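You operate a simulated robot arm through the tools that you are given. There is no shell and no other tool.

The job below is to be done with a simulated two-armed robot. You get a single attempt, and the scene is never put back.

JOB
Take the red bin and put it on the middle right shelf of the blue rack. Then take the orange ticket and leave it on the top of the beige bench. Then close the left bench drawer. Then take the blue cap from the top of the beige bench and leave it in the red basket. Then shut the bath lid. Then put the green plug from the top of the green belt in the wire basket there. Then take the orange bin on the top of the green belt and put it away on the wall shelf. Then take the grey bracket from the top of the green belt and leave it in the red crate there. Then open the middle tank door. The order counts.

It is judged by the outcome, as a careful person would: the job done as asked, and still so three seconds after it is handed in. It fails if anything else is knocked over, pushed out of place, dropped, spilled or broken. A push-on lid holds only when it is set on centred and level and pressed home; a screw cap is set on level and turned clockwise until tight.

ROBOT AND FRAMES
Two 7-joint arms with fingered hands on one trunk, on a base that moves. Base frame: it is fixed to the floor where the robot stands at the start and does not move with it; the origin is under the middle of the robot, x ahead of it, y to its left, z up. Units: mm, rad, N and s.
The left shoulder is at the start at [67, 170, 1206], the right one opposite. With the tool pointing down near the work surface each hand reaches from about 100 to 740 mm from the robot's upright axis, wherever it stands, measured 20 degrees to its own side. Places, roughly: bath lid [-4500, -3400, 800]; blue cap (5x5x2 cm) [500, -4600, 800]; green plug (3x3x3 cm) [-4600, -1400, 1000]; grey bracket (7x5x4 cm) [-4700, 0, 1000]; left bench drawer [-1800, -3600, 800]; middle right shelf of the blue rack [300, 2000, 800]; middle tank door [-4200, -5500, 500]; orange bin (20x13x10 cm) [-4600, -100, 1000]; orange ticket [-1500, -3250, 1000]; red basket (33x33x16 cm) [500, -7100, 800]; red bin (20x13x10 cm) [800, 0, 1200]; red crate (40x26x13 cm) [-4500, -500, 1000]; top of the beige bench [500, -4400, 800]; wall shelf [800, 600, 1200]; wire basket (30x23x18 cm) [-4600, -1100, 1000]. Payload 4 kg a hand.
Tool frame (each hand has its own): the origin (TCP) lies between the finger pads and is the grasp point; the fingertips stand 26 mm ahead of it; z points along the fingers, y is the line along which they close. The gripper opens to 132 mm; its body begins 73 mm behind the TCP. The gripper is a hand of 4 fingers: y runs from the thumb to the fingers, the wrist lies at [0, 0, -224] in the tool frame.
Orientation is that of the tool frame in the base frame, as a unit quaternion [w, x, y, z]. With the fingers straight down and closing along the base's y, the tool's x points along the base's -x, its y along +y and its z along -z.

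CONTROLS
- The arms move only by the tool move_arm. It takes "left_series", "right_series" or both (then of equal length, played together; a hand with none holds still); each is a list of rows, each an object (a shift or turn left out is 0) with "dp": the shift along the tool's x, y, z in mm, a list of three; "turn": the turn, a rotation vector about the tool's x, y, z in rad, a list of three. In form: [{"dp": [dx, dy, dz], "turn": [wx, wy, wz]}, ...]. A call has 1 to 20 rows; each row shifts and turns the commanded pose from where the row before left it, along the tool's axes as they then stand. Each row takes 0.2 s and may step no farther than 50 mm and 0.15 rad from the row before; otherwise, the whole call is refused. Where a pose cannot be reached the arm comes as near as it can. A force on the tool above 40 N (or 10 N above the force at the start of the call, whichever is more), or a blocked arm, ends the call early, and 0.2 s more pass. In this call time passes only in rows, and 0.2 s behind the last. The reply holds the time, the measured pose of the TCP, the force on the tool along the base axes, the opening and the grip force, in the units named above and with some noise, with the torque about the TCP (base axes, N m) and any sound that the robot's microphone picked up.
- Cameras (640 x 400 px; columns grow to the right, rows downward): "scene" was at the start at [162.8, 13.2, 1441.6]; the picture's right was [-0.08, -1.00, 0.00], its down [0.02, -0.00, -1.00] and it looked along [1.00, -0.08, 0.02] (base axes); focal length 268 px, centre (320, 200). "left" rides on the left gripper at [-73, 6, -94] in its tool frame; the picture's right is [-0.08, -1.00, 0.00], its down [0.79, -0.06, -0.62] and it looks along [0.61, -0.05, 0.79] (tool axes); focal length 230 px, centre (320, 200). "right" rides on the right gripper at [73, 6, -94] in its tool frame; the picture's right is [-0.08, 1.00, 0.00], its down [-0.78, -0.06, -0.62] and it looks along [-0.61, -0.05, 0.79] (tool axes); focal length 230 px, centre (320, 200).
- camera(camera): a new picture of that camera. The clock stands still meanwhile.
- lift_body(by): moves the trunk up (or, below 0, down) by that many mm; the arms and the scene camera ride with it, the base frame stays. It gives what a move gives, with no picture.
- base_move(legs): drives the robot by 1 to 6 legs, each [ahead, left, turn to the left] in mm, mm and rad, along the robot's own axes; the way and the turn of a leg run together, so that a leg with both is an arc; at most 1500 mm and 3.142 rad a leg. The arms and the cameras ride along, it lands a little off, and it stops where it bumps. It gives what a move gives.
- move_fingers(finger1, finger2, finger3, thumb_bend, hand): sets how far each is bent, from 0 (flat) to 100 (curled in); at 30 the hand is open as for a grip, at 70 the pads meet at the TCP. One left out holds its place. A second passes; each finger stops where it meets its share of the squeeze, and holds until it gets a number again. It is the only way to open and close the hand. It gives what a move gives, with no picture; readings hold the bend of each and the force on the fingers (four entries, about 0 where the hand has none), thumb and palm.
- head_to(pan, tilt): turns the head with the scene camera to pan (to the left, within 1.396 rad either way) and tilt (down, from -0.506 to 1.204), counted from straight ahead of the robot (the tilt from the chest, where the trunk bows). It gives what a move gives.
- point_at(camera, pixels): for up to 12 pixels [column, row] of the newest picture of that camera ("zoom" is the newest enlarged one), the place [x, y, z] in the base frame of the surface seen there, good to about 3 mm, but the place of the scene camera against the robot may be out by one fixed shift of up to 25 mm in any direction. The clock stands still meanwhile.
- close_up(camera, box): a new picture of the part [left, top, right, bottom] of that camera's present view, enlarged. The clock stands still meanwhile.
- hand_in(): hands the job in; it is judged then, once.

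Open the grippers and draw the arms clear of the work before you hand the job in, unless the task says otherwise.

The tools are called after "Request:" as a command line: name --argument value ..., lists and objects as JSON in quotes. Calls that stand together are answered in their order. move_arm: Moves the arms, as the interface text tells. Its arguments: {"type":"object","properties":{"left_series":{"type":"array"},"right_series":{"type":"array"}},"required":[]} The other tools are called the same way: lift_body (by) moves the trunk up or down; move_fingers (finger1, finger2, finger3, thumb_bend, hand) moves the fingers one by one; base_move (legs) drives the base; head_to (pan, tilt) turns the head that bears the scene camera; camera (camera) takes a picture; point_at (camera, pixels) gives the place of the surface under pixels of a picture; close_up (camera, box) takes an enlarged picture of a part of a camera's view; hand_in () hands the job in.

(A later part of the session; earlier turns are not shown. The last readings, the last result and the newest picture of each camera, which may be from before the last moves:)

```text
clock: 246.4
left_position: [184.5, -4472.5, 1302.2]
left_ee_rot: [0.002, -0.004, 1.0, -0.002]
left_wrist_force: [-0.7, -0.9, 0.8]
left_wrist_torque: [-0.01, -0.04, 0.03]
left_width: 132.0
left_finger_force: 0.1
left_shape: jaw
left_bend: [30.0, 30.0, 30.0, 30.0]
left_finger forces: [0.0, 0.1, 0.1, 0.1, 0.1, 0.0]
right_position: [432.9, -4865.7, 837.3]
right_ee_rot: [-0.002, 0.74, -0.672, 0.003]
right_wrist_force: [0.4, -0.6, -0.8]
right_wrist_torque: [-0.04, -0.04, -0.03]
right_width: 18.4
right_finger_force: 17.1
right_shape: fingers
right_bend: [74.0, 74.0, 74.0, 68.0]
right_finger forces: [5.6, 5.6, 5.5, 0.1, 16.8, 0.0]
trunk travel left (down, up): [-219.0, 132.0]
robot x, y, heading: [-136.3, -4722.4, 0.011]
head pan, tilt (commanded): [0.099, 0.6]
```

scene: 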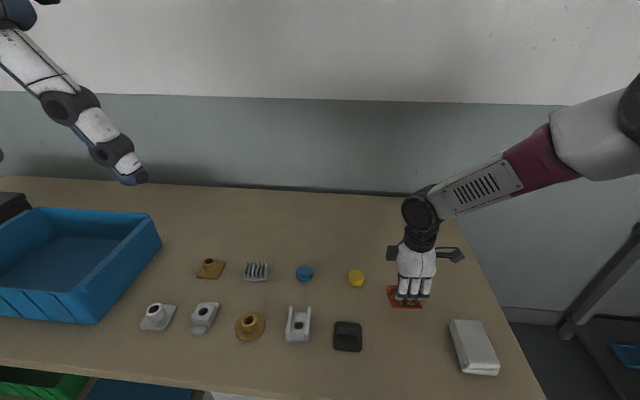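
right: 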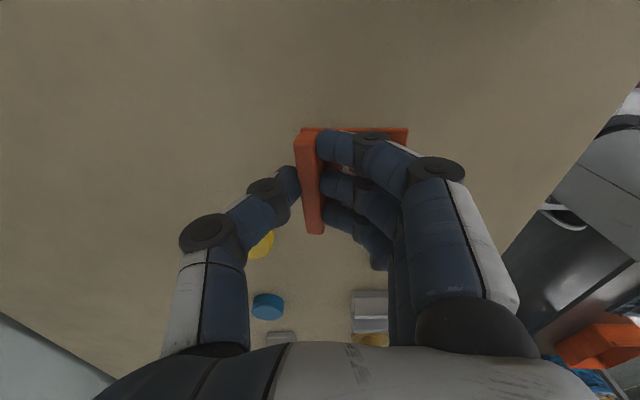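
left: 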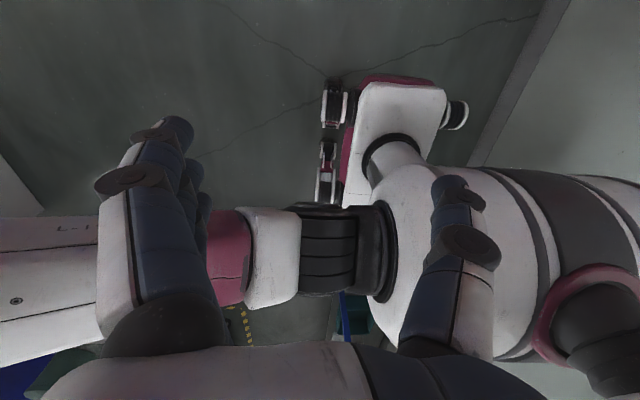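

No contact yet at 837. I go on in 1–2 mm steps.

Request:
move_arm --right_series '[{"dp": [0, 0, 2]}, {"dp": [0, 0, 2]}, {"dp": [0, 0, 1.5]}]'

```text
clock: 247.2
left_position: [183.9, -4473.9, 1301.3]
left_ee_rot: [0.001, -0.003, 1.0, -0.003]
left_wrist_force: [-0.1, 0.8, 0.4]
left_wrist_torque: [0.0, 0.0, 0.01]
left_width: 131.8
left_finger_force: 0.0
left_shape: jaw
left_bend: [30.0, 30.0, 30.0, 30.0]
left_finger forces: [0.0, 0.1, 0.0, 0.0, 0.0, 0.0]
right_position: [433.1, -4864.5, 828.9]
right_ee_rot: [-0.003, 0.741, -0.672, 0.002]
right_wrist_force: [0.7, -0.1, 0.2]
right_wrist_torque: [0.0, -0.02, 0.06]
right_width: 18.1
right_finger_force: 16.8
right_shape: fingers
right_bend: [74.0, 74.0, 74.0, 68.0]
right_finger forces: [5.9, 5.4, 5.7, 0.0, 16.9, 0.0]
trunk travel left (down, up): [-219.0, 132.0]
robot x, y, heading: [-132.8, -4722.8, 0.011]
head pan, tilt (commanded): [0.099, 0.6]
```

Still no force at z≈830; I take a close look.

Request:
close_up --camera "right" --box '[240, 90, 440, 250]'

Request:
close_up --camera "scene" --box '[340, 220, 480, 330]'

Request:
move_arm --right_series '[{"dp": [0, 0, 1.5]}]'

```text
2.50 times, centred on (340, 170) of right
```

zoom: 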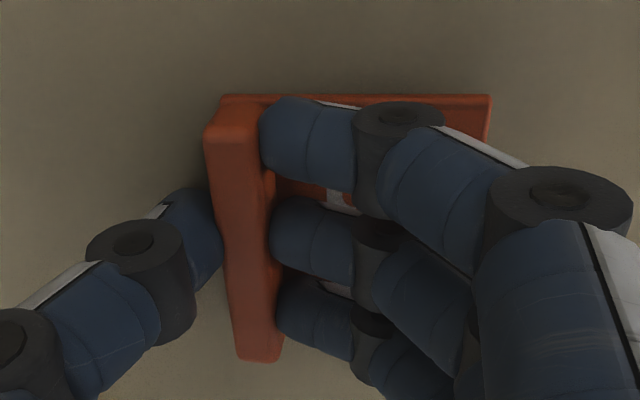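

```text
3.64 times, centred on (410, 275) of scene
```

zoom: 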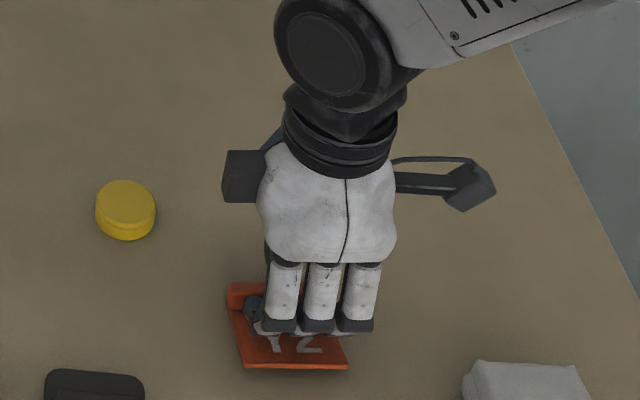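

```text
clock: 247.6
left_position: [183.8, -4472.9, 1302.0]
left_ee_rot: [0.001, -0.003, 1.0, -0.002]
left_wrist_force: [1.3, -1.1, 0.0]
left_wrist_torque: [0.01, -0.01, -0.01]
left_width: 131.9
left_finger_force: 0.0
left_shape: jaw
left_bend: [30.0, 30.0, 30.0, 30.0]
left_finger forces: [0.0, 0.0, 0.0, 0.0, 0.0, 0.1]
right_position: [431.9, -4865.6, 829.4]
right_ee_rot: [-0.004, 0.741, -0.672, 0.002]
right_wrist_force: [-1.4, -1.0, 6.7]
right_wrist_torque: [-0.03, -0.04, -0.01]
right_width: 18.1
right_finger_force: 19.1
right_shape: fingers
right_bend: [74.0, 74.0, 74.0, 68.0]
right_finger forces: [7.3, 7.1, 7.0, 0.0, 16.9, 0.0]
trunk travel left (down, up): [-219.0, 132.0]
robot x, y, heading: [-135.3, -4726.1, 0.006]
head pan, tilt (commanded): [0.099, 0.6]
```

Contact is felt (6.7 N at z 829). I release by opening only a little (so the tips don't push the card), then rise straight up.

Request:
move_fingers --hand "right" --finger1 70 --finger2 70 --finger3 70 --thumb_bend 65

Request:
close_up --camera "right" --box '[240, 90, 440, 250]'

```text
clock: 248.6
left_position: [181.7, -4472.6, 1302.5]
left_ee_rot: [0.001, -0.003, 1.0, -0.003]
left_wrist_force: [-0.3, 0.6, 0.5]
left_wrist_torque: [0.03, -0.04, -0.01]
left_width: 132.0
left_finger_force: 0.1
left_shape: jaw
left_bend: [30.0, 30.0, 30.0, 30.0]
left_finger forces: [0.0, 0.1, 0.1, 0.0, 0.1, 0.1]
right_position: [431.4, -4865.0, 830.6]
right_ee_rot: [-0.004, 0.741, -0.672, 0.005]
right_wrist_force: [-4.5, -2.8, 22.4]
right_wrist_torque: [0.0, 0.09, 0.01]
right_width: 20.1
right_finger_force: 13.6
right_shape: fingers
right_bend: [71.0, 71.0, 71.0, 65.0]
right_finger forces: [7.4, 8.0, 8.2, 0.0, 4.3, 0.1]
trunk travel left (down, up): [-219.0, 132.0]
robot x, y, heading: [-134.5, -4721.1, 0.007]
head pan, tilt (commanded): [0.099, 0.6]
```

```text
2.50 times, centred on (340, 170) of right
```

zoom: 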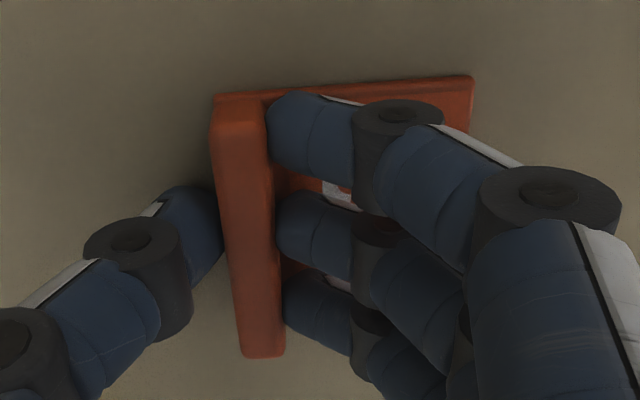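

The tips press on the card now (22 N). I rise 6 mm in small steps to relieve it, then open a bit more.

Request:
move_arm --right_series '[{"dp": [0, 0, -2]}, {"dp": [0, 0, -2]}, {"dp": [0, 0, -2]}]'

Request:
close_up --camera "right" --box '[240, 90, 440, 250]'

```text
clock: 249.4
left_position: [183.5, -4472.1, 1300.6]
left_ee_rot: [0.001, -0.004, 1.0, -0.003]
left_wrist_force: [-1.0, 0.5, 0.3]
left_wrist_torque: [-0.01, -0.02, 0.03]
left_width: 131.7
left_finger_force: 0.1
left_shape: jaw
left_bend: [30.0, 30.0, 30.0, 30.0]
left_finger forces: [0.1, 0.0, 0.1, 0.0, 0.1, 0.1]
right_position: [432.4, -4865.9, 833.8]
right_ee_rot: [-0.002, 0.741, -0.672, 0.002]
right_wrist_force: [0.0, -0.6, 0.4]
right_wrist_torque: [0.0, -0.01, -0.01]
right_width: 21.2
right_finger_force: 2.0
right_shape: fingers
right_bend: [70.0, 70.0, 70.0, 65.0]
right_finger forces: [0.3, 0.3, 0.4, 0.1, 1.3, 0.0]
trunk travel left (down, up): [-219.0, 132.0]
robot x, y, heading: [-134.5, -4723.0, 0.008]
head pan, tilt (commanded): [0.099, 0.6]
```

```text
2.50 times, centred on (340, 170) of right
```

zoom: 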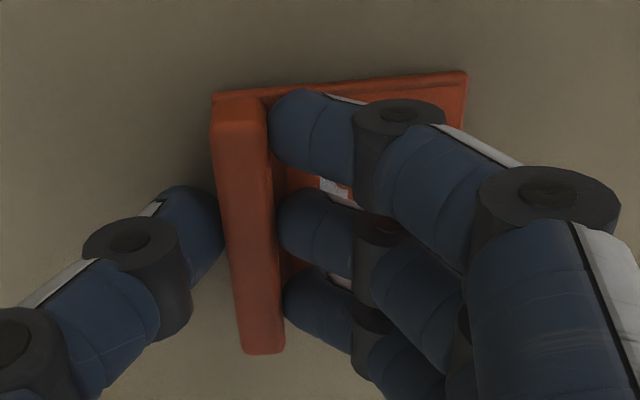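

Forces are nearly zero now. I open a little further and rise.

Request:
move_fingers --hand "right" --finger1 68 --finger2 68 --finger3 68 --thumb_bend 62

Request:
close_up --camera "right" --box '[240, 90, 440, 250]'

Request:
move_arm --right_series '[{"dp": [0, 0, -4]}, {"dp": [0, 0, -6]}, {"dp": [0, 0, -10]}]'

Request:
camera --camera "right"

```text
clock: 250.4
left_position: [184.1, -4472.9, 1301.9]
left_ee_rot: [0.001, -0.003, 1.0, -0.001]
left_wrist_force: [0.0, -1.1, -0.2]
left_wrist_torque: [0.05, 0.01, 0.01]
left_width: 132.1
left_finger_force: 0.1
left_shape: jaw
left_bend: [30.0, 30.0, 30.0, 30.0]
left_finger forces: [0.1, 0.0, 0.0, 0.1, 0.0, 0.1]
right_position: [431.3, -4865.6, 835.4]
right_ee_rot: [-0.002, 0.741, -0.671, 0.003]
right_wrist_force: [-0.2, -0.2, -0.2]
right_wrist_torque: [-0.05, -0.02, 0.01]
right_width: 25.0
right_finger_force: 0.0
right_shape: fingers
right_bend: [68.0, 68.0, 68.0, 62.0]
right_finger forces: [0.0, 0.0, 0.0, 0.0, 0.1, 0.1]
trunk travel left (down, up): [-219.0, 132.0]
robot x, y, heading: [-132.4, -4720.4, 0.008]
head pan, tilt (commanded): [0.099, 0.6]
```

```text
2.50 times, centred on (340, 170) of right
```

zoom: 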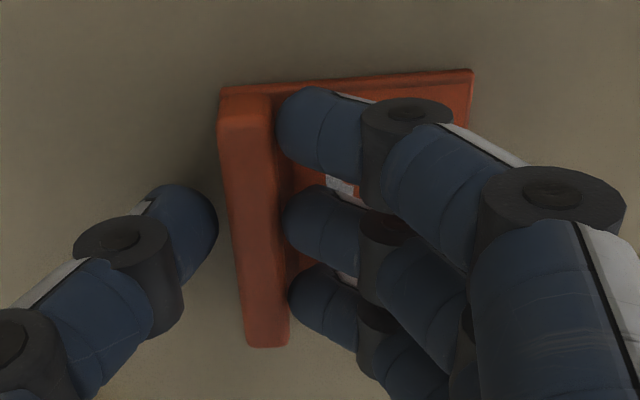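

```text
clock: 251.2
left_position: [183.7, -4473.3, 1300.8]
left_ee_rot: [0.002, -0.003, 1.0, -0.003]
left_wrist_force: [-0.1, 0.0, -1.0]
left_wrist_torque: [0.0, 0.01, 0.0]
left_width: 131.8
left_finger_force: 0.1
left_shape: jaw
left_bend: [30.0, 30.0, 30.0, 30.0]
left_finger forces: [0.0, 0.1, 0.0, 0.0, 0.0, 0.0]
right_position: [431.4, -4864.6, 853.5]
right_ee_rot: [-0.002, 0.741, -0.671, 0.003]
right_wrist_force: [0.2, 0.3, 0.5]
right_wrist_torque: [0.02, 0.01, 0.0]
right_width: 24.6
right_finger_force: 0.0
right_shape: fingers
right_bend: [68.0, 68.0, 68.0, 62.0]
right_finger forces: [0.0, 0.0, 0.0, 0.0, 0.0, 0.0]
trunk travel left (down, up): [-219.0, 132.0]
robot x, y, heading: [-132.5, -4722.7, 0.008]
head pan, tilt (commanded): [0.099, 0.6]
```

```text
taken
```

right: 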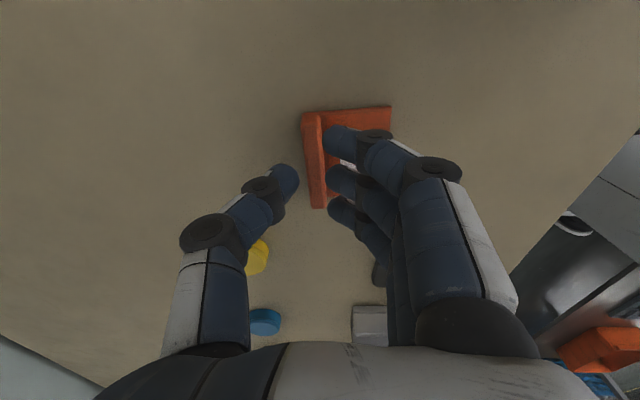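

The ticket lies flat on the bench, free. I raise the hand and draw it back for the trip to the drawer.

Request:
move_arm --right_series '[{"dp": [0, 0, -45]}, {"dp": [0, 0, -45]}, {"dp": [0, 0, -45]}, {"dp": [0, 0, -45]}, {"dp": [0, 0, -45]}, {"dp": [8, 42, -25]}, {"dp": [8, 42, -25]}, {"dp": [8, 42, -25]}, {"dp": [8, 42, -25]}, {"dp": [8, 42, -25]}]'

Request:
camera --camera "scene"

```text
clock: 253.4
left_position: [183.6, -4474.7, 1302.9]
left_ee_rot: [0.001, -0.004, 1.0, -0.001]
left_wrist_force: [-0.2, 0.5, -0.4]
left_wrist_torque: [0.04, 0.02, 0.0]
left_width: 131.9
left_finger_force: 0.1
left_shape: jaw
left_bend: [30.0, 30.0, 30.0, 30.0]
left_finger forces: [0.0, 0.0, 0.0, 0.0, 0.0, 0.0]
right_position: [222.6, -4927.6, 1202.2]
right_ee_rot: [-0.003, 0.741, -0.672, 0.001]
right_wrist_force: [-0.6, -0.7, 0.1]
right_wrist_torque: [0.1, -0.01, 0.0]
right_width: 25.2
right_finger_force: 0.0
right_shape: fingers
right_bend: [68.0, 68.0, 68.0, 62.0]
right_finger forces: [0.0, 0.0, 0.1, 0.0, 0.0, 0.1]
trunk travel left (down, up): [-219.0, 132.0]
robot x, y, heading: [-133.5, -4723.2, 0.007]
head pan, tilt (commanded): [0.099, 0.6]
```

```text
taken
```

scene: 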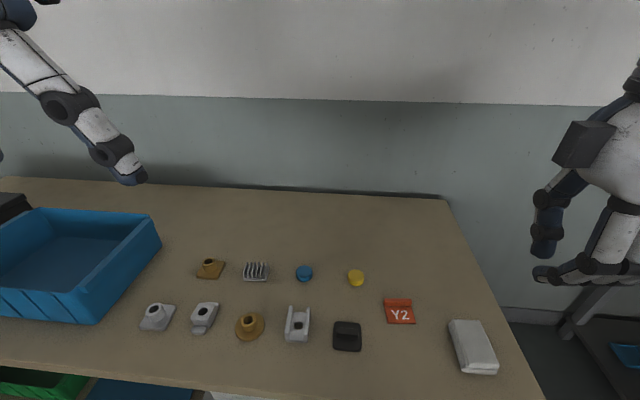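

The ticket "Y2" lies on the bench at (399,311). I drive back the same way: back off, strafe south, back through the gap, then strafe north to the drawer (y≈−3800).

Request:
base_move --legs '[[-130, 0, 0], [0, -710, 0], [-1100, 0, -0.008], [-1150, 0, 0]]'

```text
clock: 271.7
left_position: [-2183.9, -5188.8, 1301.6]
left_ee_rot: [0.002, 0.007, 1.0, -0.003]
left_wrist_force: [-0.2, 0.6, 0.5]
left_wrist_torque: [0.02, -0.01, -0.01]
left_width: 131.6
left_finger_force: 0.1
left_shape: jaw
left_bend: [30.0, 30.0, 30.0, 30.0]
left_finger forces: [0.0, 0.1, 0.1, 0.1, 0.0, 0.1]
right_position: [-2154.8, -5643.6, 1203.3]
right_ee_rot: [-0.003, 0.734, -0.679, 0.002]
right_wrist_force: [0.4, -0.2, 0.4]
right_wrist_torque: [-0.01, -0.03, 0.0]
right_width: 25.0
right_finger_force: 0.0
right_shape: fingers
right_bend: [68.0, 68.0, 68.0, 62.0]
right_finger forces: [0.1, 0.1, 0.0, 0.0, 0.0, 0.1]
trunk travel left (down, up): [-219.0, 132.0]
robot x, y, heading: [-2504.4, -5430.6, -0.018]
head pan, tilt (commanded): [0.099, 0.6]
```

I strafe north to about (−2600, −3800) in front of the drawer.

Request:
base_move --legs '[[-60, 815, 0.009], [-60, 815, 0.009]]'

Request:
head_to --pan 0.2 --tilt 0.5

Request:
camera --camera "scene"

```text
clock: 286.2
left_position: [-2303.1, -3572.5, 1300.6]
left_ee_rot: [0.001, -0.003, 1.0, -0.001]
left_wrist_force: [-0.3, -0.5, 0.0]
left_wrist_torque: [-0.01, -0.01, 0.0]
left_width: 131.8
left_finger_force: 0.0
left_shape: jaw
left_bend: [30.0, 30.0, 30.0, 30.0]
left_finger forces: [0.0, 0.0, 0.0, 0.0, 0.0, 0.0]
right_position: [-2262.6, -4023.9, 1202.9]
right_ee_rot: [-0.002, 0.741, -0.672, 0.003]
right_wrist_force: [0.1, -0.1, 0.3]
right_wrist_torque: [-0.03, 0.02, 0.02]
right_width: 24.7
right_finger_force: 0.1
right_shape: fingers
right_bend: [68.0, 68.0, 68.0, 62.0]
right_finger forces: [0.0, 0.0, 0.1, 0.1, 0.1, 0.1]
trunk travel left (down, up): [-219.0, 132.0]
robot x, y, heading: [-2621.9, -3821.9, 0.005]
head pan, tilt (commanded): [0.099, 0.6]
```

```text
clock: 286.9
left_position: [-2303.1, -3571.9, 1301.3]
left_ee_rot: [0.001, -0.003, 1.0, -0.002]
left_wrist_force: [-0.4, 0.9, 0.4]
left_wrist_torque: [0.01, -0.01, 0.03]
left_width: 131.7
left_finger_force: 0.0
left_shape: jaw
left_bend: [30.0, 30.0, 30.0, 30.0]
left_finger forces: [0.0, 0.0, 0.1, 0.1, 0.0, 0.0]
right_position: [-2261.8, -4024.8, 1204.6]
right_ee_rot: [-0.003, 0.741, -0.671, 0.003]
right_wrist_force: [-0.6, 0.0, 0.3]
right_wrist_torque: [0.02, 0.0, 0.01]
right_width: 25.0
right_finger_force: 0.0
right_shape: fingers
right_bend: [68.0, 68.0, 68.0, 62.0]
right_finger forces: [0.0, 0.1, 0.0, 0.0, 0.0, 0.1]
trunk travel left (down, up): [-219.0, 132.0]
robot x, y, heading: [-2624.1, -3825.1, 0.006]
head pan, tilt (commanded): [0.201, 0.499]
```

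```text
taken
```

scene: 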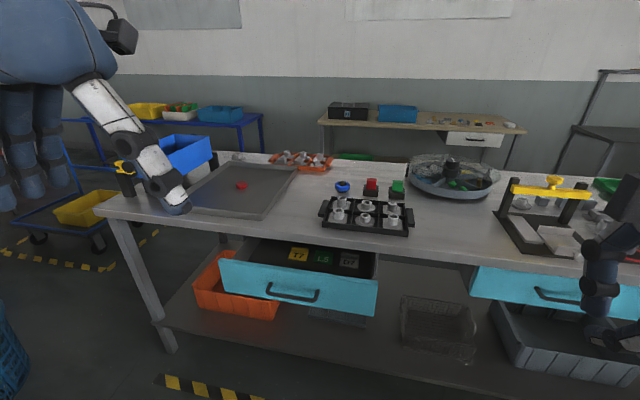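

The left drawer (columns 220–378) is open; its handle is at about (292,294). I measure it.

Request:
point_at --camera "scene" --pixels '[[292, 297], [268, 291], [317, 298], [225, 265], [375, 285], [224, 283], [374, 313], [300, 277], [240, 280], [345, 300], [470, 270], [540, 295]]'

Request:
close_up --camera "scene" --box '[200, 220, 400, 340]'

```text
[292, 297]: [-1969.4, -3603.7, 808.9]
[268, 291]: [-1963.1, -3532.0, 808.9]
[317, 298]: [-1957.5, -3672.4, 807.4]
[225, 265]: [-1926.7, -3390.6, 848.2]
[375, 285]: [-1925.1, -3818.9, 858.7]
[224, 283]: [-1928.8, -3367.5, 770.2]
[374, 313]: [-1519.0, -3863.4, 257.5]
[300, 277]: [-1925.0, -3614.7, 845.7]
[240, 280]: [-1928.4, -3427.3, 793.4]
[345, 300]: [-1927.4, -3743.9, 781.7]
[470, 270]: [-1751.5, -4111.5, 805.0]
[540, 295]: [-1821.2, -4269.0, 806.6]
```

```text
3.20 times, centred on (300, 280) of scene
```

zoom: 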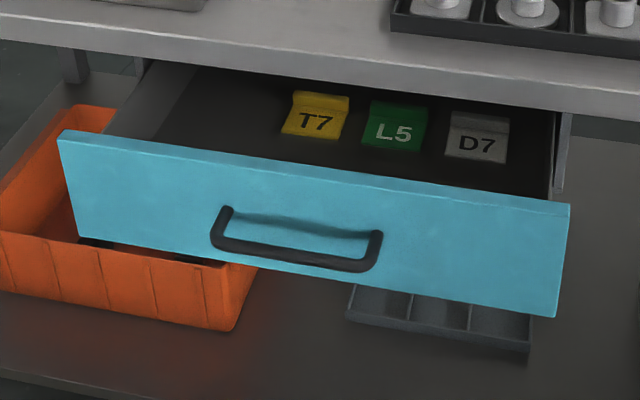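

Drawer front is at x≈−1927, handle bar at x≈−1969, z≈808; closed position is ≈150 mm further in. I use the left hand: first down and forward in front of the handle, then I point it forward and make a fist.

Request:
move_arm --left_series '[{"dp": [-19, -5, 44]}, {"dp": [-19, -5, 44]}, {"dp": [-19, -5, 44]}, {"dp": [-19, -5, 44]}, {"dp": [-19, -5, 44]}, {"dp": [-19, -5, 44]}, {"dp": [-19, -5, 44]}, {"dp": [-19, -5, 44]}, {"dp": [-19, -5, 44]}, {"dp": [-19, -5, 44]}]'

Request:
move_arm --left_series '[{"turn": [0, -0.143, 0]}, {"turn": [0, -0.143, 0]}, {"turn": [0, -0.143, 0]}, {"turn": [0, -0.143, 0]}, {"turn": [0, -0.143, 0]}, {"turn": [0, -0.143, 0]}, {"turn": [0, -0.143, 0]}, {"turn": [0, -0.143, 0]}, {"turn": [0, -0.143, 0]}, {"turn": [0, -0.143, 0]}, {"turn": [0, -0.143, 0]}]'

Request:
camera --camera "scene"

Request:
camera --camera "left"

```text
clock: 289.1
left_position: [-2113.0, -3622.7, 861.6]
left_ee_rot: [0.001, -0.004, 1.0, -0.003]
left_wrist_force: [0.1, 0.0, -0.5]
left_wrist_torque: [-0.02, 0.04, 0.04]
left_width: 131.7
left_finger_force: 0.1
left_shape: jaw
left_bend: [30.0, 30.0, 30.0, 30.0]
left_finger forces: [0.1, 0.1, 0.0, 0.0, 0.0, 0.0]
right_position: [-2262.8, -4025.7, 1202.4]
right_ee_rot: [-0.003, 0.741, -0.672, 0.002]
right_wrist_force: [0.6, -0.1, 0.9]
right_wrist_torque: [-0.01, 0.02, 0.01]
right_width: 24.8
right_finger_force: 0.1
right_shape: fingers
right_bend: [68.0, 68.0, 68.0, 62.0]
right_finger forces: [0.0, 0.0, 0.0, 0.0, 0.0, 0.1]
trunk travel left (down, up): [-219.0, 132.0]
robot x, y, heading: [-2621.1, -3822.0, 0.007]
head pan, tilt (commanded): [0.201, 0.499]
```

```text
clock: 291.5
left_position: [-2112.4, -3623.7, 862.2]
left_ee_rot: [0.709, -0.005, 0.705, 0.0]
left_wrist_force: [-0.5, 0.0, 0.0]
left_wrist_torque: [0.04, -0.01, 0.03]
left_width: 131.8
left_finger_force: 0.0
left_shape: jaw
left_bend: [30.0, 30.0, 30.0, 30.0]
left_finger forces: [0.0, 0.0, 0.0, 0.1, 0.1, 0.1]
right_position: [-2262.4, -4024.6, 1202.1]
right_ee_rot: [-0.003, 0.741, -0.672, 0.002]
right_wrist_force: [1.0, -0.1, 0.6]
right_wrist_torque: [0.0, 0.02, -0.05]
right_width: 24.9
right_finger_force: 0.1
right_shape: fingers
right_bend: [68.0, 68.0, 68.0, 62.0]
right_finger forces: [0.1, 0.0, 0.0, 0.0, 0.0, 0.0]
trunk travel left (down, up): [-219.0, 132.0]
robot x, y, heading: [-2620.0, -3819.3, 0.004]
head pan, tilt (commanded): [0.201, 0.499]
```

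```text
taken
```

scene: 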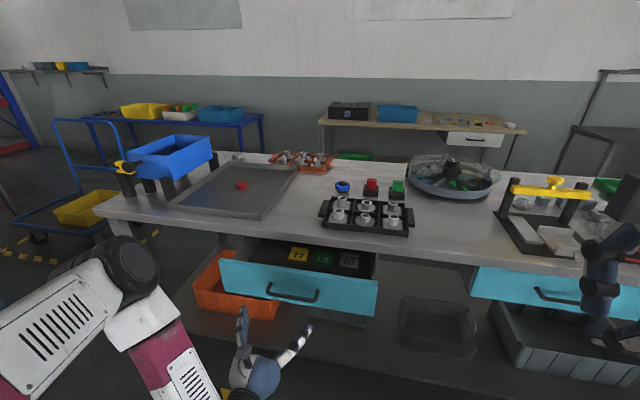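

```text
taken
```

left: 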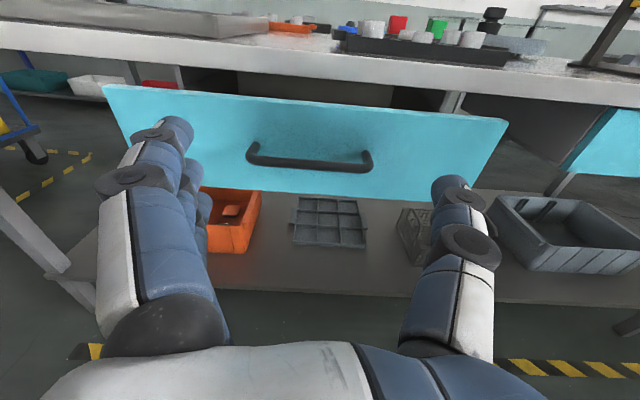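

The hand points forward at the drawer; the handle is at (310,160) in its view. I measure handle and front from this camera and close the fist.

Request:
point_at --camera "left" --pixels '[[310, 162], [252, 150], [368, 158], [310, 120], [120, 100], [500, 130], [310, 180], [300, 60]]'

Request:
move_fingers --hand "left" --finger1 85 --finger2 85 --finger3 85 --thumb_bend 75

Request:
move_arm --left_series '[{"dp": [28, 0, 0]}, {"dp": [28, 0, 0]}]'

Request:
camera --camera "left"

```text
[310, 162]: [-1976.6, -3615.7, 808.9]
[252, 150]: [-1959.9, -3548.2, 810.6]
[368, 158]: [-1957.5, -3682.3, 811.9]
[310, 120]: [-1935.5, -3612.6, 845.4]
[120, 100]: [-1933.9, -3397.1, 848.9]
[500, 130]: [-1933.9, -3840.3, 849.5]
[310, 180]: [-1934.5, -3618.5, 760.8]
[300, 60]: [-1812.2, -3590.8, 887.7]
```

```text
clock: 292.5
left_position: [-2113.8, -3622.1, 862.2]
left_ee_rot: [0.708, -0.004, 0.706, 0.001]
left_wrist_force: [-0.1, 0.9, 1.1]
left_wrist_torque: [0.01, 0.01, 0.03]
left_width: 15.4
left_finger_force: 0.1
left_shape: fingers
left_bend: [85.0, 74.0, 85.0, 72.0]
left_finger forces: [0.1, 0.0, 0.0, 0.0, 0.0, 0.1]
right_position: [-2263.4, -4025.5, 1201.7]
right_ee_rot: [-0.003, 0.741, -0.672, 0.002]
right_wrist_force: [0.5, -0.8, 0.1]
right_wrist_torque: [-0.02, 0.03, 0.01]
right_width: 25.1
right_finger_force: 0.0
right_shape: fingers
right_bend: [68.0, 68.0, 68.0, 62.0]
right_finger forces: [0.0, 0.1, 0.1, 0.0, 0.0, 0.0]
trunk travel left (down, up): [-219.0, 132.0]
robot x, y, heading: [-2618.2, -3822.1, 0.008]
head pan, tilt (commanded): [0.201, 0.499]
```

```text
clock: 293.1
left_position: [-2113.4, -3623.9, 804.8]
left_ee_rot: [0.708, -0.004, 0.706, 0.001]
left_wrist_force: [0.3, 0.3, 0.7]
left_wrist_torque: [-0.01, 0.01, 0.02]
left_width: 15.2
left_finger_force: 0.1
left_shape: fingers
left_bend: [85.0, 74.0, 85.0, 72.0]
left_finger forces: [0.1, 0.1, 0.0, 0.0, 0.0, 0.1]
right_position: [-2263.2, -4024.3, 1202.5]
right_ee_rot: [-0.003, 0.74, -0.672, 0.003]
right_wrist_force: [0.0, -0.1, 0.0]
right_wrist_torque: [0.01, -0.01, 0.02]
right_width: 24.9
right_finger_force: 0.1
right_shape: fingers
right_bend: [68.0, 68.0, 68.0, 62.0]
right_finger forces: [0.0, 0.0, 0.0, 0.0, 0.0, 0.0]
trunk travel left (down, up): [-219.0, 132.0]
robot x, y, heading: [-2621.9, -3824.6, 0.006]
head pan, tilt (commanded): [0.201, 0.499]
```

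```text
taken
```

left: 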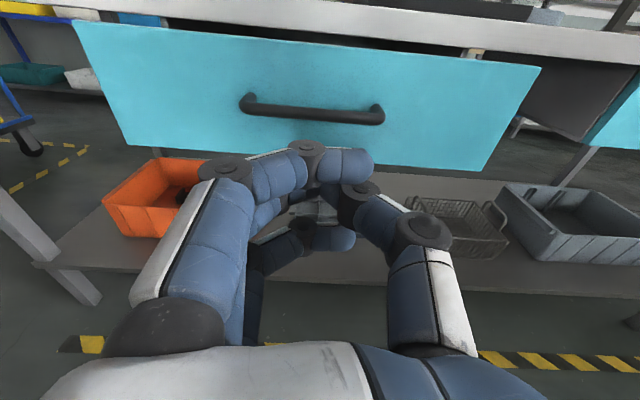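

The fist is level with the handle (z≈805). To have enough reach I first drive the base 100 mm closer, then push slowly in +x.

Request:
base_move --legs '[[90, 0, 0]]'

Request:
move_arm --left_series '[{"dp": [0, 0, 15]}, {"dp": [0, 0, 15]}, {"dp": [0, 0, 15]}, {"dp": [0, 0, 15]}, {"dp": [0, 0, 15]}]'

Request:
camera --camera "left"

```text
clock: 294.2
left_position: [-2022.3, -3623.3, 806.7]
left_ee_rot: [0.708, -0.003, 0.706, 0.0]
left_wrist_force: [0.6, 0.2, -0.1]
left_wrist_torque: [-0.02, -0.03, -0.01]
left_width: 15.2
left_finger_force: 0.0
left_shape: fingers
left_bend: [85.0, 74.0, 85.0, 72.0]
left_finger forces: [0.0, 0.1, 0.0, 0.0, 0.1, 0.0]
right_position: [-2173.7, -4025.1, 1201.9]
right_ee_rot: [-0.002, 0.741, -0.671, 0.002]
right_wrist_force: [0.5, -0.5, 0.4]
right_wrist_torque: [-0.01, 0.05, -0.03]
right_width: 25.2
right_finger_force: 0.1
right_shape: fingers
right_bend: [68.0, 68.0, 68.0, 62.0]
right_finger forces: [0.1, 0.0, 0.0, 0.0, 0.1, 0.0]
trunk travel left (down, up): [-219.0, 132.0]
robot x, y, heading: [-2531.9, -3823.1, 0.001]
head pan, tilt (commanded): [0.201, 0.499]
```

```text
clock: 295.4
left_position: [-1947.9, -3623.6, 805.9]
left_ee_rot: [0.708, -0.004, 0.706, 0.0]
left_wrist_force: [0.5, -0.3, 0.5]
left_wrist_torque: [0.02, 0.0, -0.02]
left_width: 15.0
left_finger_force: 0.1
left_shape: fingers
left_bend: [85.0, 75.0, 85.0, 73.0]
left_finger forces: [0.0, 0.0, 0.0, 0.0, 0.1, 0.1]
right_position: [-2173.7, -4025.5, 1201.7]
right_ee_rot: [-0.003, 0.741, -0.672, 0.003]
right_wrist_force: [0.2, 0.0, 1.2]
right_wrist_torque: [0.01, -0.02, -0.04]
right_width: 25.3
right_finger_force: 0.0
right_shape: fingers
right_bend: [68.0, 68.0, 68.0, 62.0]
right_finger forces: [0.0, 0.1, 0.0, 0.0, 0.1, 0.1]
trunk travel left (down, up): [-219.0, 132.0]
robot x, y, heading: [-2533.5, -3823.1, 0.005]
head pan, tilt (commanded): [0.201, 0.499]
```

```text
taken
```

left: 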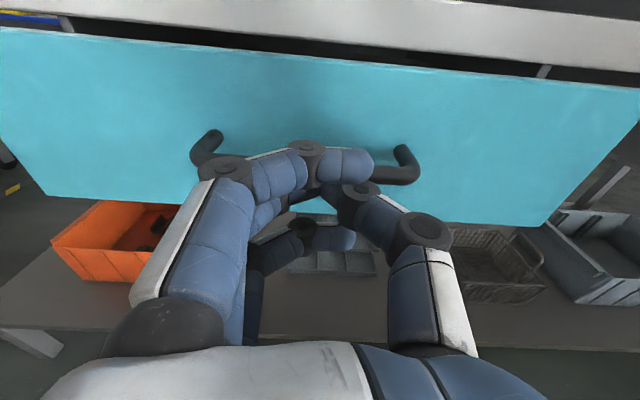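

The fist is at the handle. I keep pushing in 12–15 mm rows and watch the force.

Request:
move_arm --left_series '[{"dp": [0, 0, 15]}, {"dp": [0, 0, 15]}, {"dp": [0, 0, 15]}, {"dp": [0, 0, 15]}]'

Request:
camera --camera "scene"

Request:
point_at --camera "scene" --pixels '[[230, 265], [350, 280], [300, 265], [540, 280]]'

```text
clock: 296.4
left_position: [-1888.2, -3620.5, 805.5]
left_ee_rot: [0.709, -0.005, 0.706, 0.0]
left_wrist_force: [0.0, -0.3, -0.3]
left_wrist_torque: [0.0, 0.02, -0.02]
left_width: 15.2
left_finger_force: 0.1
left_shape: fingers
left_bend: [85.0, 75.0, 85.0, 73.0]
left_finger forces: [0.1, 0.0, 0.0, 0.0, 0.0, 0.0]
right_position: [-2174.4, -4024.5, 1202.1]
right_ee_rot: [-0.002, 0.741, -0.672, 0.002]
right_wrist_force: [1.2, 0.0, 0.1]
right_wrist_torque: [0.02, 0.02, -0.01]
right_width: 24.7
right_finger_force: 0.0
right_shape: fingers
right_bend: [68.0, 68.0, 68.0, 62.0]
right_finger forces: [0.0, 0.0, 0.0, 0.0, 0.0, 0.0]
trunk travel left (down, up): [-219.0, 132.0]
robot x, y, heading: [-2526.7, -3821.6, 0.003]
head pan, tilt (commanded): [0.201, 0.499]
```

```text
taken
```

scene: 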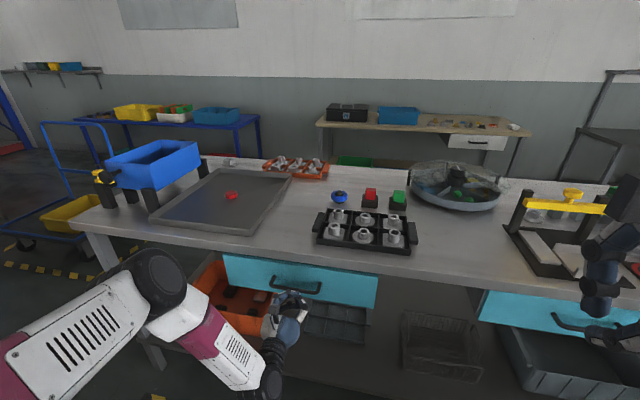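

```text
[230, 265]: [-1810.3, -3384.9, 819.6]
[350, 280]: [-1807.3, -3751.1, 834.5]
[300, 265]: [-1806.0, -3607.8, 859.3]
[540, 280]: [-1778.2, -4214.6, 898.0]
```

The drawer front is now at x≈−1807, nearly in. I continue with 8 mm rows until it stops.

Request:
move_arm --left_series '[{"dp": [0, 0, 8]}, {"dp": [0, 0, 8]}, {"dp": [0, 0, 8]}, {"dp": [0, 0, 6]}, {"dp": [0, 0, 6]}]'

Request:
camera --camera "scene"

Request:
point_at --camera "scene" --pixels '[[235, 265], [350, 282], [300, 270], [520, 310], [500, 305], [560, 310]]'

```text
clock: 297.5
left_position: [-1864.6, -3625.9, 803.7]
left_ee_rot: [0.705, -0.002, 0.709, -0.004]
left_wrist_force: [-21.7, -2.1, 7.3]
left_wrist_torque: [-0.01, -0.31, -0.03]
left_width: 14.4
left_finger_force: 16.6
left_shape: fingers
left_bend: [85.0, 78.0, 85.0, 77.0]
left_finger forces: [0.1, 0.0, 0.0, 0.1, 33.3, 0.0]
right_position: [-2176.6, -4024.3, 1204.1]
right_ee_rot: [-0.003, 0.741, -0.672, 0.003]
right_wrist_force: [0.3, 0.9, -0.3]
right_wrist_torque: [0.0, 0.0, 0.0]
right_width: 25.0
right_finger_force: 0.1
right_shape: fingers
right_bend: [68.0, 68.0, 68.0, 62.0]
right_finger forces: [0.0, 0.0, 0.0, 0.1, 0.0, 0.0]
trunk travel left (down, up): [-219.0, 132.0]
robot x, y, heading: [-2531.7, -3822.1, 0.004]
head pan, tilt (commanded): [0.201, 0.499]
stopped in row 5 (left hand): the force on the tool passed its limit at 44 N (the readings are from after the stop); the commanded pose is now the measured one
```

```text
taken
```

scene: 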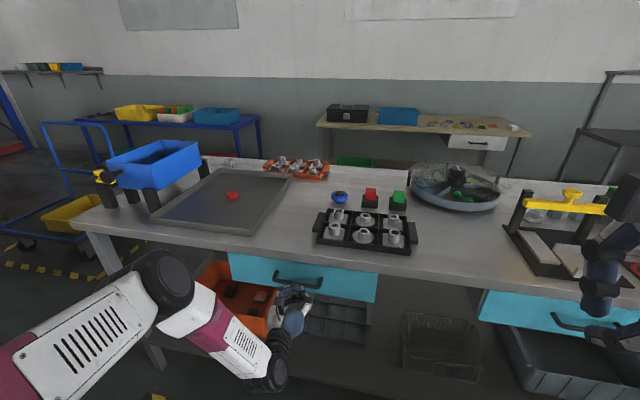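

```text
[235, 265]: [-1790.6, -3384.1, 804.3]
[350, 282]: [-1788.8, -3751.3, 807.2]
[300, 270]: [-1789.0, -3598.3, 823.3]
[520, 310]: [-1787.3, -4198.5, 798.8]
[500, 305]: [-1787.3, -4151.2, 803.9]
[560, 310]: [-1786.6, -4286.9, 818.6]
```

The push ended at 44 N with the front at x≈−1790, level with the closed right drawer (−1787). I back off slowly and check that the drawer stays.

Request:
move_arm --left_series '[{"dp": [0, 0, -8]}, {"dp": [0, 0, -15]}, {"dp": [0, 0, -25]}]'

Request:
camera --camera "left"

Request:
camera --camera "scene"

Request:
point_at --camera "scene" --pixels '[[235, 265], [350, 282], [300, 265], [520, 310], [500, 305], [560, 310], [370, 282]]'

```text
clock: 298.3
left_position: [-1909.9, -3624.7, 804.0]
left_ee_rot: [0.706, -0.002, 0.708, -0.003]
left_wrist_force: [0.2, 0.1, -0.9]
left_wrist_torque: [0.01, 0.01, -0.02]
left_width: 15.1
left_finger_force: 0.1
left_shape: fingers
left_bend: [85.0, 78.0, 85.0, 74.0]
left_finger forces: [0.1, 0.1, 0.1, 0.0, 0.0, 0.0]
right_position: [-2174.6, -4025.4, 1203.2]
right_ee_rot: [-0.002, 0.741, -0.671, 0.002]
right_wrist_force: [-0.1, 0.1, 0.1]
right_wrist_torque: [0.02, -0.04, 0.03]
right_width: 25.0
right_finger_force: 0.0
right_shape: fingers
right_bend: [68.0, 68.0, 68.0, 62.0]
right_finger forces: [0.1, 0.0, 0.2, 0.0, 0.0, 0.1]
trunk travel left (down, up): [-219.0, 132.0]
robot x, y, heading: [-2531.9, -3817.6, 0.005]
head pan, tilt (commanded): [0.201, 0.499]
```

```text
taken
```

left: 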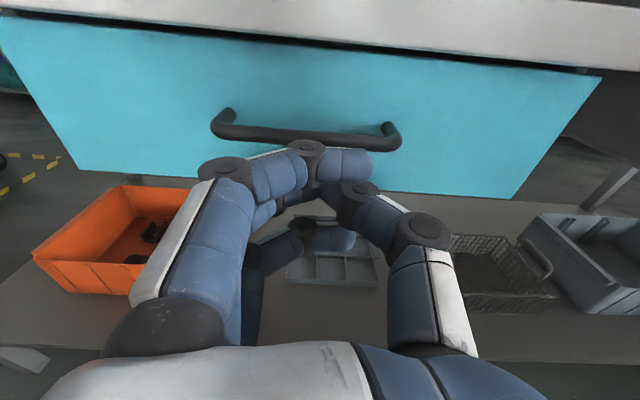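

```text
taken
```

scene: 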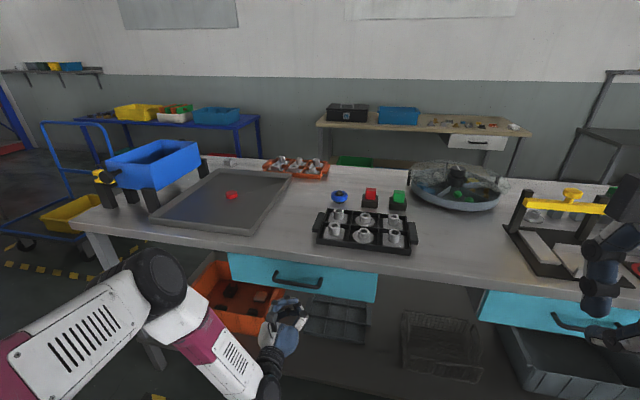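

```text
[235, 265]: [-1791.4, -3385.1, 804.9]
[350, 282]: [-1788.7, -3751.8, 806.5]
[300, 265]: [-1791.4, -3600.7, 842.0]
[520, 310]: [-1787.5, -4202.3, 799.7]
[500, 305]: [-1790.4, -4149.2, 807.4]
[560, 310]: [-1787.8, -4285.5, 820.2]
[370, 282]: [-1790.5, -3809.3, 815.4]
```

The drawer front reads the same x as the closed right drawer. I bring the left hand back to its rest pose: back, turn down, up.

Request:
move_arm --left_series '[{"dp": [0, 0, -45]}, {"dp": [0, 0, -45]}, {"dp": [0, 0, -45]}, {"dp": [-20, 0, -45]}, {"turn": [0, 0.143, 0]}, {"turn": [0, 0.143, 0]}, {"turn": [0, 0.143, 0]}, {"turn": [0, 0.143, 0]}, {"turn": [0, 0.143, 0]}, {"turn": [0, 0.143, 0]}, {"turn": [0, 0.143, 0]}, {"turn": [0, 0.143, 0]}, {"turn": [0, 0.143, 0]}, {"turn": [0, 0.143, 0]}, {"turn": [0, 0.143, 0]}]'

Request:
move_arm --left_series '[{"dp": [14, 5, -45]}, {"dp": [14, 5, -45]}, {"dp": [14, 5, -45]}, {"dp": [14, 5, -45]}, {"dp": [14, 5, -45]}, {"dp": [14, 5, -45]}, {"dp": [14, 5, -45]}, {"dp": [14, 5, -45]}, {"dp": [14, 5, -45]}, {"dp": [14, 5, -45]}]'

Request:
move_fingers --hand "left" --finger1 30 --finger2 30 --finger3 30 --thumb_bend 30

```text
clock: 301.5
left_position: [-2088.0, -3622.4, 822.8]
left_ee_rot: [-0.002, 0.001, 1.0, -0.004]
left_wrist_force: [0.4, -0.4, -0.2]
left_wrist_torque: [-0.01, -0.01, 0.03]
left_width: 14.9
left_finger_force: 0.0
left_shape: fingers
left_bend: [85.0, 78.0, 85.0, 74.0]
left_finger forces: [0.0, 0.0, 0.0, 0.0, 0.0, 0.0]
right_position: [-2173.8, -4023.2, 1203.0]
right_ee_rot: [-0.002, 0.74, -0.672, 0.003]
right_wrist_force: [0.2, 0.5, -0.3]
right_wrist_torque: [-0.02, 0.03, 0.0]
right_width: 25.0
right_finger_force: 0.1
right_shape: fingers
right_bend: [68.0, 68.0, 68.0, 62.0]
right_finger forces: [0.0, 0.0, 0.1, 0.0, 0.0, 0.0]
trunk travel left (down, up): [-219.0, 132.0]
robot x, y, heading: [-2532.7, -3817.5, 0.008]
head pan, tilt (commanded): [0.201, 0.499]
```

```text
clock: 303.7
left_position: [-2227.7, -3571.4, 1274.5]
left_ee_rot: [-0.003, 0.001, 1.0, -0.004]
left_wrist_force: [0.2, 0.3, 0.2]
left_wrist_torque: [0.02, -0.02, 0.0]
left_width: 14.8
left_finger_force: 0.1
left_shape: fingers
left_bend: [85.0, 78.0, 85.0, 74.0]
left_finger forces: [0.0, 0.1, 0.0, 0.0, 0.1, 0.1]
right_position: [-2175.1, -4026.1, 1203.3]
right_ee_rot: [-0.002, 0.741, -0.671, 0.002]
right_wrist_force: [-0.1, -0.2, 0.9]
right_wrist_torque: [-0.03, -0.01, 0.02]
right_width: 25.4
right_finger_force: 0.1
right_shape: fingers
right_bend: [68.0, 68.0, 68.0, 62.0]
right_finger forces: [0.0, 0.0, 0.0, 0.0, 0.0, 0.1]
trunk travel left (down, up): [-219.0, 132.0]
robot x, y, heading: [-2531.1, -3820.5, 0.006]
head pan, tilt (commanded): [0.201, 0.499]
```

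```text
clock: 304.7
left_position: [-2226.6, -3571.1, 1273.9]
left_ee_rot: [-0.003, 0.0, 1.0, -0.003]
left_wrist_force: [0.5, 0.3, -0.1]
left_wrist_torque: [0.03, 0.01, 0.01]
left_width: 135.7
left_finger_force: 0.1
left_shape: fingers
left_bend: [30.0, 30.0, 30.0, 30.0]
left_finger forces: [0.0, 0.0, 0.0, 0.0, 0.0, 0.0]
right_position: [-2174.2, -4023.9, 1203.6]
right_ee_rot: [-0.002, 0.741, -0.671, 0.003]
right_wrist_force: [-0.7, 0.4, 0.2]
right_wrist_torque: [0.0, 0.0, 0.0]
right_width: 25.1
right_finger_force: 0.0
right_shape: fingers
right_bend: [68.0, 68.0, 68.0, 62.0]
right_finger forces: [0.1, 0.0, 0.0, 0.1, 0.0, 0.0]
trunk travel left (down, up): [-219.0, 132.0]
robot x, y, heading: [-2530.2, -3818.9, 0.007]
head pan, tilt (commanded): [0.201, 0.499]
```

I check the drawer once more, unobstructed, before leaving.

Request:
camera --camera "scene"

Request:
close_up --camera "scene" --box '[200, 200, 640, 340]'

```text
taken
```

scene: 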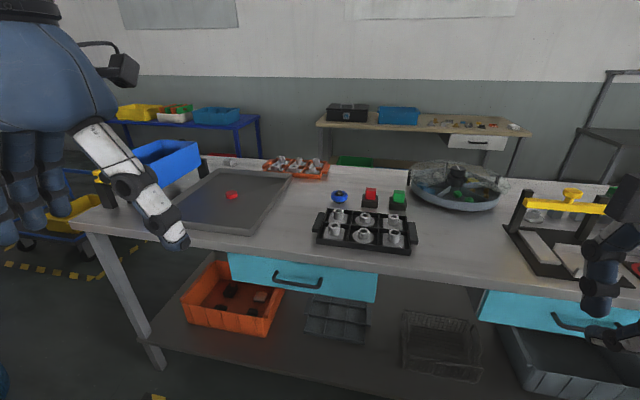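

```text
1.45 times, centred on (420, 270) of scene
```

zoom: 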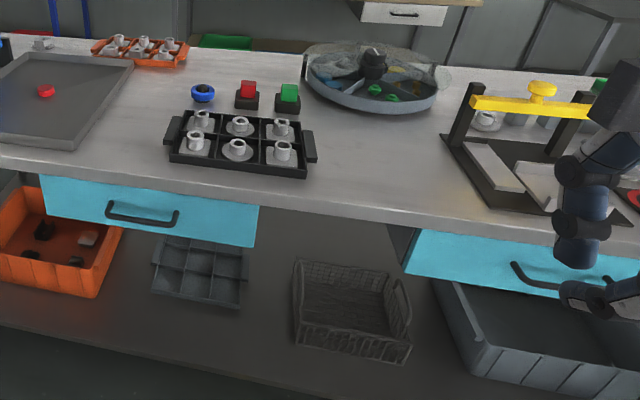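

Both drawers are shut. Now I travel to the beige bench for the blue cap: strafe south, ahead through the gap, strafe north.

Request:
base_move --legs '[[0, -805, -0.007], [0, -805, 0], [1130, 0, 0], [1140, 0, 0]]'

Request:
base_move --legs '[[0, 920, 0]]'

Request:
head_to --pan -0.1 --tilt 0.6

Request:
camera --camera "scene"

```text
clock: 329.9
left_position: [60.0, -5129.7, 1274.1]
left_ee_rot: [-0.002, -0.006, 1.0, -0.003]
left_wrist_force: [-0.5, 0.8, 0.1]
left_wrist_torque: [-0.03, -0.01, -0.02]
left_width: 135.6
left_finger_force: 0.1
left_shape: fingers
left_bend: [30.0, 30.0, 30.0, 30.0]
left_finger forces: [0.1, 0.1, 0.1, 0.0, 0.1, 0.0]
right_position: [118.0, -5581.2, 1203.0]
right_ee_rot: [-0.002, 0.746, -0.666, 0.002]
right_wrist_force: [0.1, 0.5, -0.4]
right_wrist_torque: [0.0, -0.01, 0.03]
right_width: 24.9
right_finger_force: 0.1
right_shape: fingers
right_bend: [68.0, 68.0, 68.0, 62.0]
right_finger forces: [0.0, 0.0, 0.1, 0.1, 0.0, 0.0]
trunk travel left (down, up): [-219.0, 132.0]
robot x, y, heading: [-243.4, -5382.9, 0.023]
head pan, tilt (commanded): [0.201, 0.499]
```

```text
clock: 338.4
left_position: [43.9, -4206.5, 1274.1]
left_ee_rot: [-0.003, -0.004, 1.0, -0.004]
left_wrist_force: [-0.1, -1.3, -0.8]
left_wrist_torque: [-0.02, 0.01, 0.04]
left_width: 135.8
left_finger_force: 0.1
left_shape: fingers
left_bend: [30.0, 30.0, 30.0, 30.0]
left_finger forces: [0.0, 0.1, 0.0, 0.1, 0.1, 0.1]
right_position: [101.4, -4659.0, 1202.4]
right_ee_rot: [-0.003, 0.744, -0.668, 0.002]
right_wrist_force: [-0.4, 0.6, 0.3]
right_wrist_torque: [-0.04, -0.01, -0.02]
right_width: 24.8
right_finger_force: 0.1
right_shape: fingers
right_bend: [68.0, 68.0, 68.0, 62.0]
right_finger forces: [0.0, 0.0, 0.0, 0.0, 0.0, 0.0]
trunk travel left (down, up): [-219.0, 132.0]
robot x, y, heading: [-259.3, -4460.7, 0.015]
head pan, tilt (commanded): [0.201, 0.499]
```

```text
clock: 339.2
left_position: [43.4, -4206.4, 1273.7]
left_ee_rot: [-0.003, -0.004, 1.0, -0.003]
left_wrist_force: [-0.2, 0.5, 0.0]
left_wrist_torque: [-0.04, 0.02, -0.01]
left_width: 135.6
left_finger_force: 0.0
left_shape: fingers
left_bend: [30.0, 30.0, 30.0, 30.0]
left_finger forces: [0.0, 0.0, 0.0, 0.0, 0.0, 0.0]
right_position: [100.7, -4659.4, 1202.7]
right_ee_rot: [-0.003, 0.744, -0.668, 0.002]
right_wrist_force: [-0.1, -0.3, -0.1]
right_wrist_torque: [0.01, 0.0, 0.04]
right_width: 24.8
right_finger_force: 0.1
right_shape: fingers
right_bend: [68.0, 68.0, 68.0, 62.0]
right_finger forces: [0.0, 0.0, 0.1, 0.0, 0.0, 0.1]
trunk travel left (down, up): [-219.0, 132.0]
robot x, y, heading: [-262.7, -4457.1, 0.015]
head pan, tilt (commanded): [-0.099, 0.6]
```

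```text
taken
```

scene: 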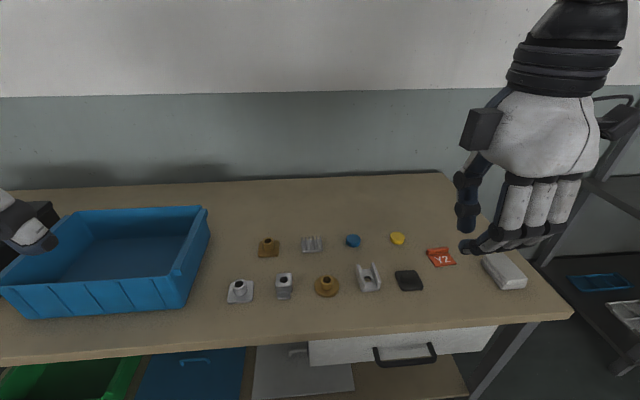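

All items are undisturbed; the blue cap is at (353,241). I drive 160 mm ahead, open the right hand to bend 45 and measure the cap from the hand camera.

Request:
base_move --legs '[[160, 0, 0]]'

Request:
move_fingers --hand "right" --finger1 45 --finger2 45 --finger3 45 --thumb_bend 45

Request:
move_arm --right_series '[{"dp": [0, -40, 0]}, {"dp": [0, -40, 0]}, {"dp": [0, -40, 10]}, {"dp": [0, -40, 20]}]'

Request:
camera --camera "right"

```text
clock: 340.6
left_position: [204.0, -4204.2, 1274.2]
left_ee_rot: [-0.002, -0.004, 1.0, -0.004]
left_wrist_force: [0.9, 0.5, -0.6]
left_wrist_torque: [0.01, 0.06, 0.04]
left_width: 135.7
left_finger_force: 0.0
left_shape: fingers
left_bend: [30.0, 30.0, 30.0, 30.0]
left_finger forces: [0.0, 0.1, 0.0, 0.0, 0.1, 0.0]
right_position: [261.0, -4657.5, 1203.4]
right_ee_rot: [-0.003, 0.744, -0.668, 0.002]
right_wrist_force: [0.7, -0.6, 0.1]
right_wrist_torque: [0.03, 0.01, 0.02]
right_width: 25.3
right_finger_force: 0.0
right_shape: fingers
right_bend: [68.0, 68.0, 68.0, 62.0]
right_finger forces: [0.1, 0.1, 0.1, 0.0, 0.1, 0.1]
trunk travel left (down, up): [-219.0, 132.0]
robot x, y, heading: [-101.6, -4456.5, 0.018]
head pan, tilt (commanded): [-0.099, 0.6]
```

```text
clock: 341.6
left_position: [202.8, -4205.0, 1274.8]
left_ee_rot: [-0.002, -0.003, 1.0, -0.004]
left_wrist_force: [0.5, -0.2, 0.6]
left_wrist_torque: [-0.02, 0.0, 0.0]
left_width: 135.6
left_finger_force: 0.1
left_shape: fingers
left_bend: [30.0, 30.0, 30.0, 30.0]
left_finger forces: [0.1, 0.0, 0.0, 0.0, 0.1, 0.1]
right_position: [258.6, -4656.8, 1203.6]
right_ee_rot: [-0.003, 0.744, -0.668, 0.003]
right_wrist_force: [0.9, 0.8, 0.1]
right_wrist_torque: [0.0, -0.02, 0.01]
right_width: 86.4
right_finger_force: 0.1
right_shape: fingers
right_bend: [45.0, 45.0, 45.0, 45.0]
right_finger forces: [0.1, 0.0, 0.0, 0.0, 0.0, 0.1]
trunk travel left (down, up): [-219.0, 132.0]
robot x, y, heading: [-97.4, -4455.7, 0.017]
head pan, tilt (commanded): [-0.099, 0.6]
```

```text
clock: 342.6
left_position: [204.8, -4204.0, 1273.6]
left_ee_rot: [-0.003, -0.002, 1.0, -0.003]
left_wrist_force: [0.6, 0.0, 0.0]
left_wrist_torque: [0.01, 0.0, -0.01]
left_width: 135.7
left_finger_force: 0.0
left_shape: fingers
left_bend: [30.0, 30.0, 30.0, 30.0]
left_finger forces: [0.0, 0.1, 0.1, 0.1, 0.0, 0.1]
right_position: [420.1, -4640.4, 1173.1]
right_ee_rot: [-0.001, 0.744, -0.668, 0.003]
right_wrist_force: [-0.2, 0.4, 0.6]
right_wrist_torque: [0.0, 0.0, 0.0]
right_width: 86.9
right_finger_force: 0.0
right_shape: fingers
right_bend: [45.0, 45.0, 45.0, 45.0]
right_finger forces: [0.0, 0.0, 0.0, 0.1, 0.0, 0.1]
trunk travel left (down, up): [-219.0, 132.0]
robot x, y, heading: [-99.1, -4457.4, 0.017]
head pan, tilt (commanded): [-0.099, 0.6]
```

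```text
taken
```

right: 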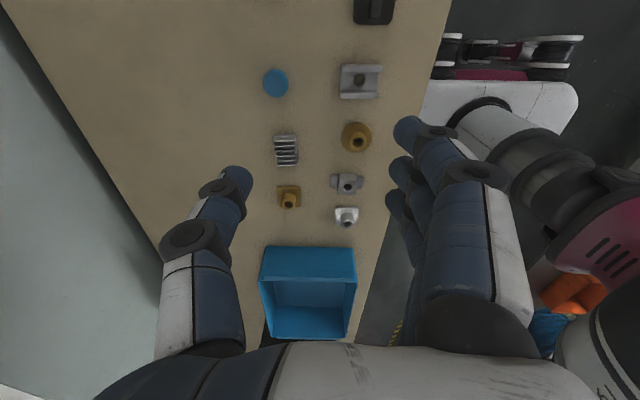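

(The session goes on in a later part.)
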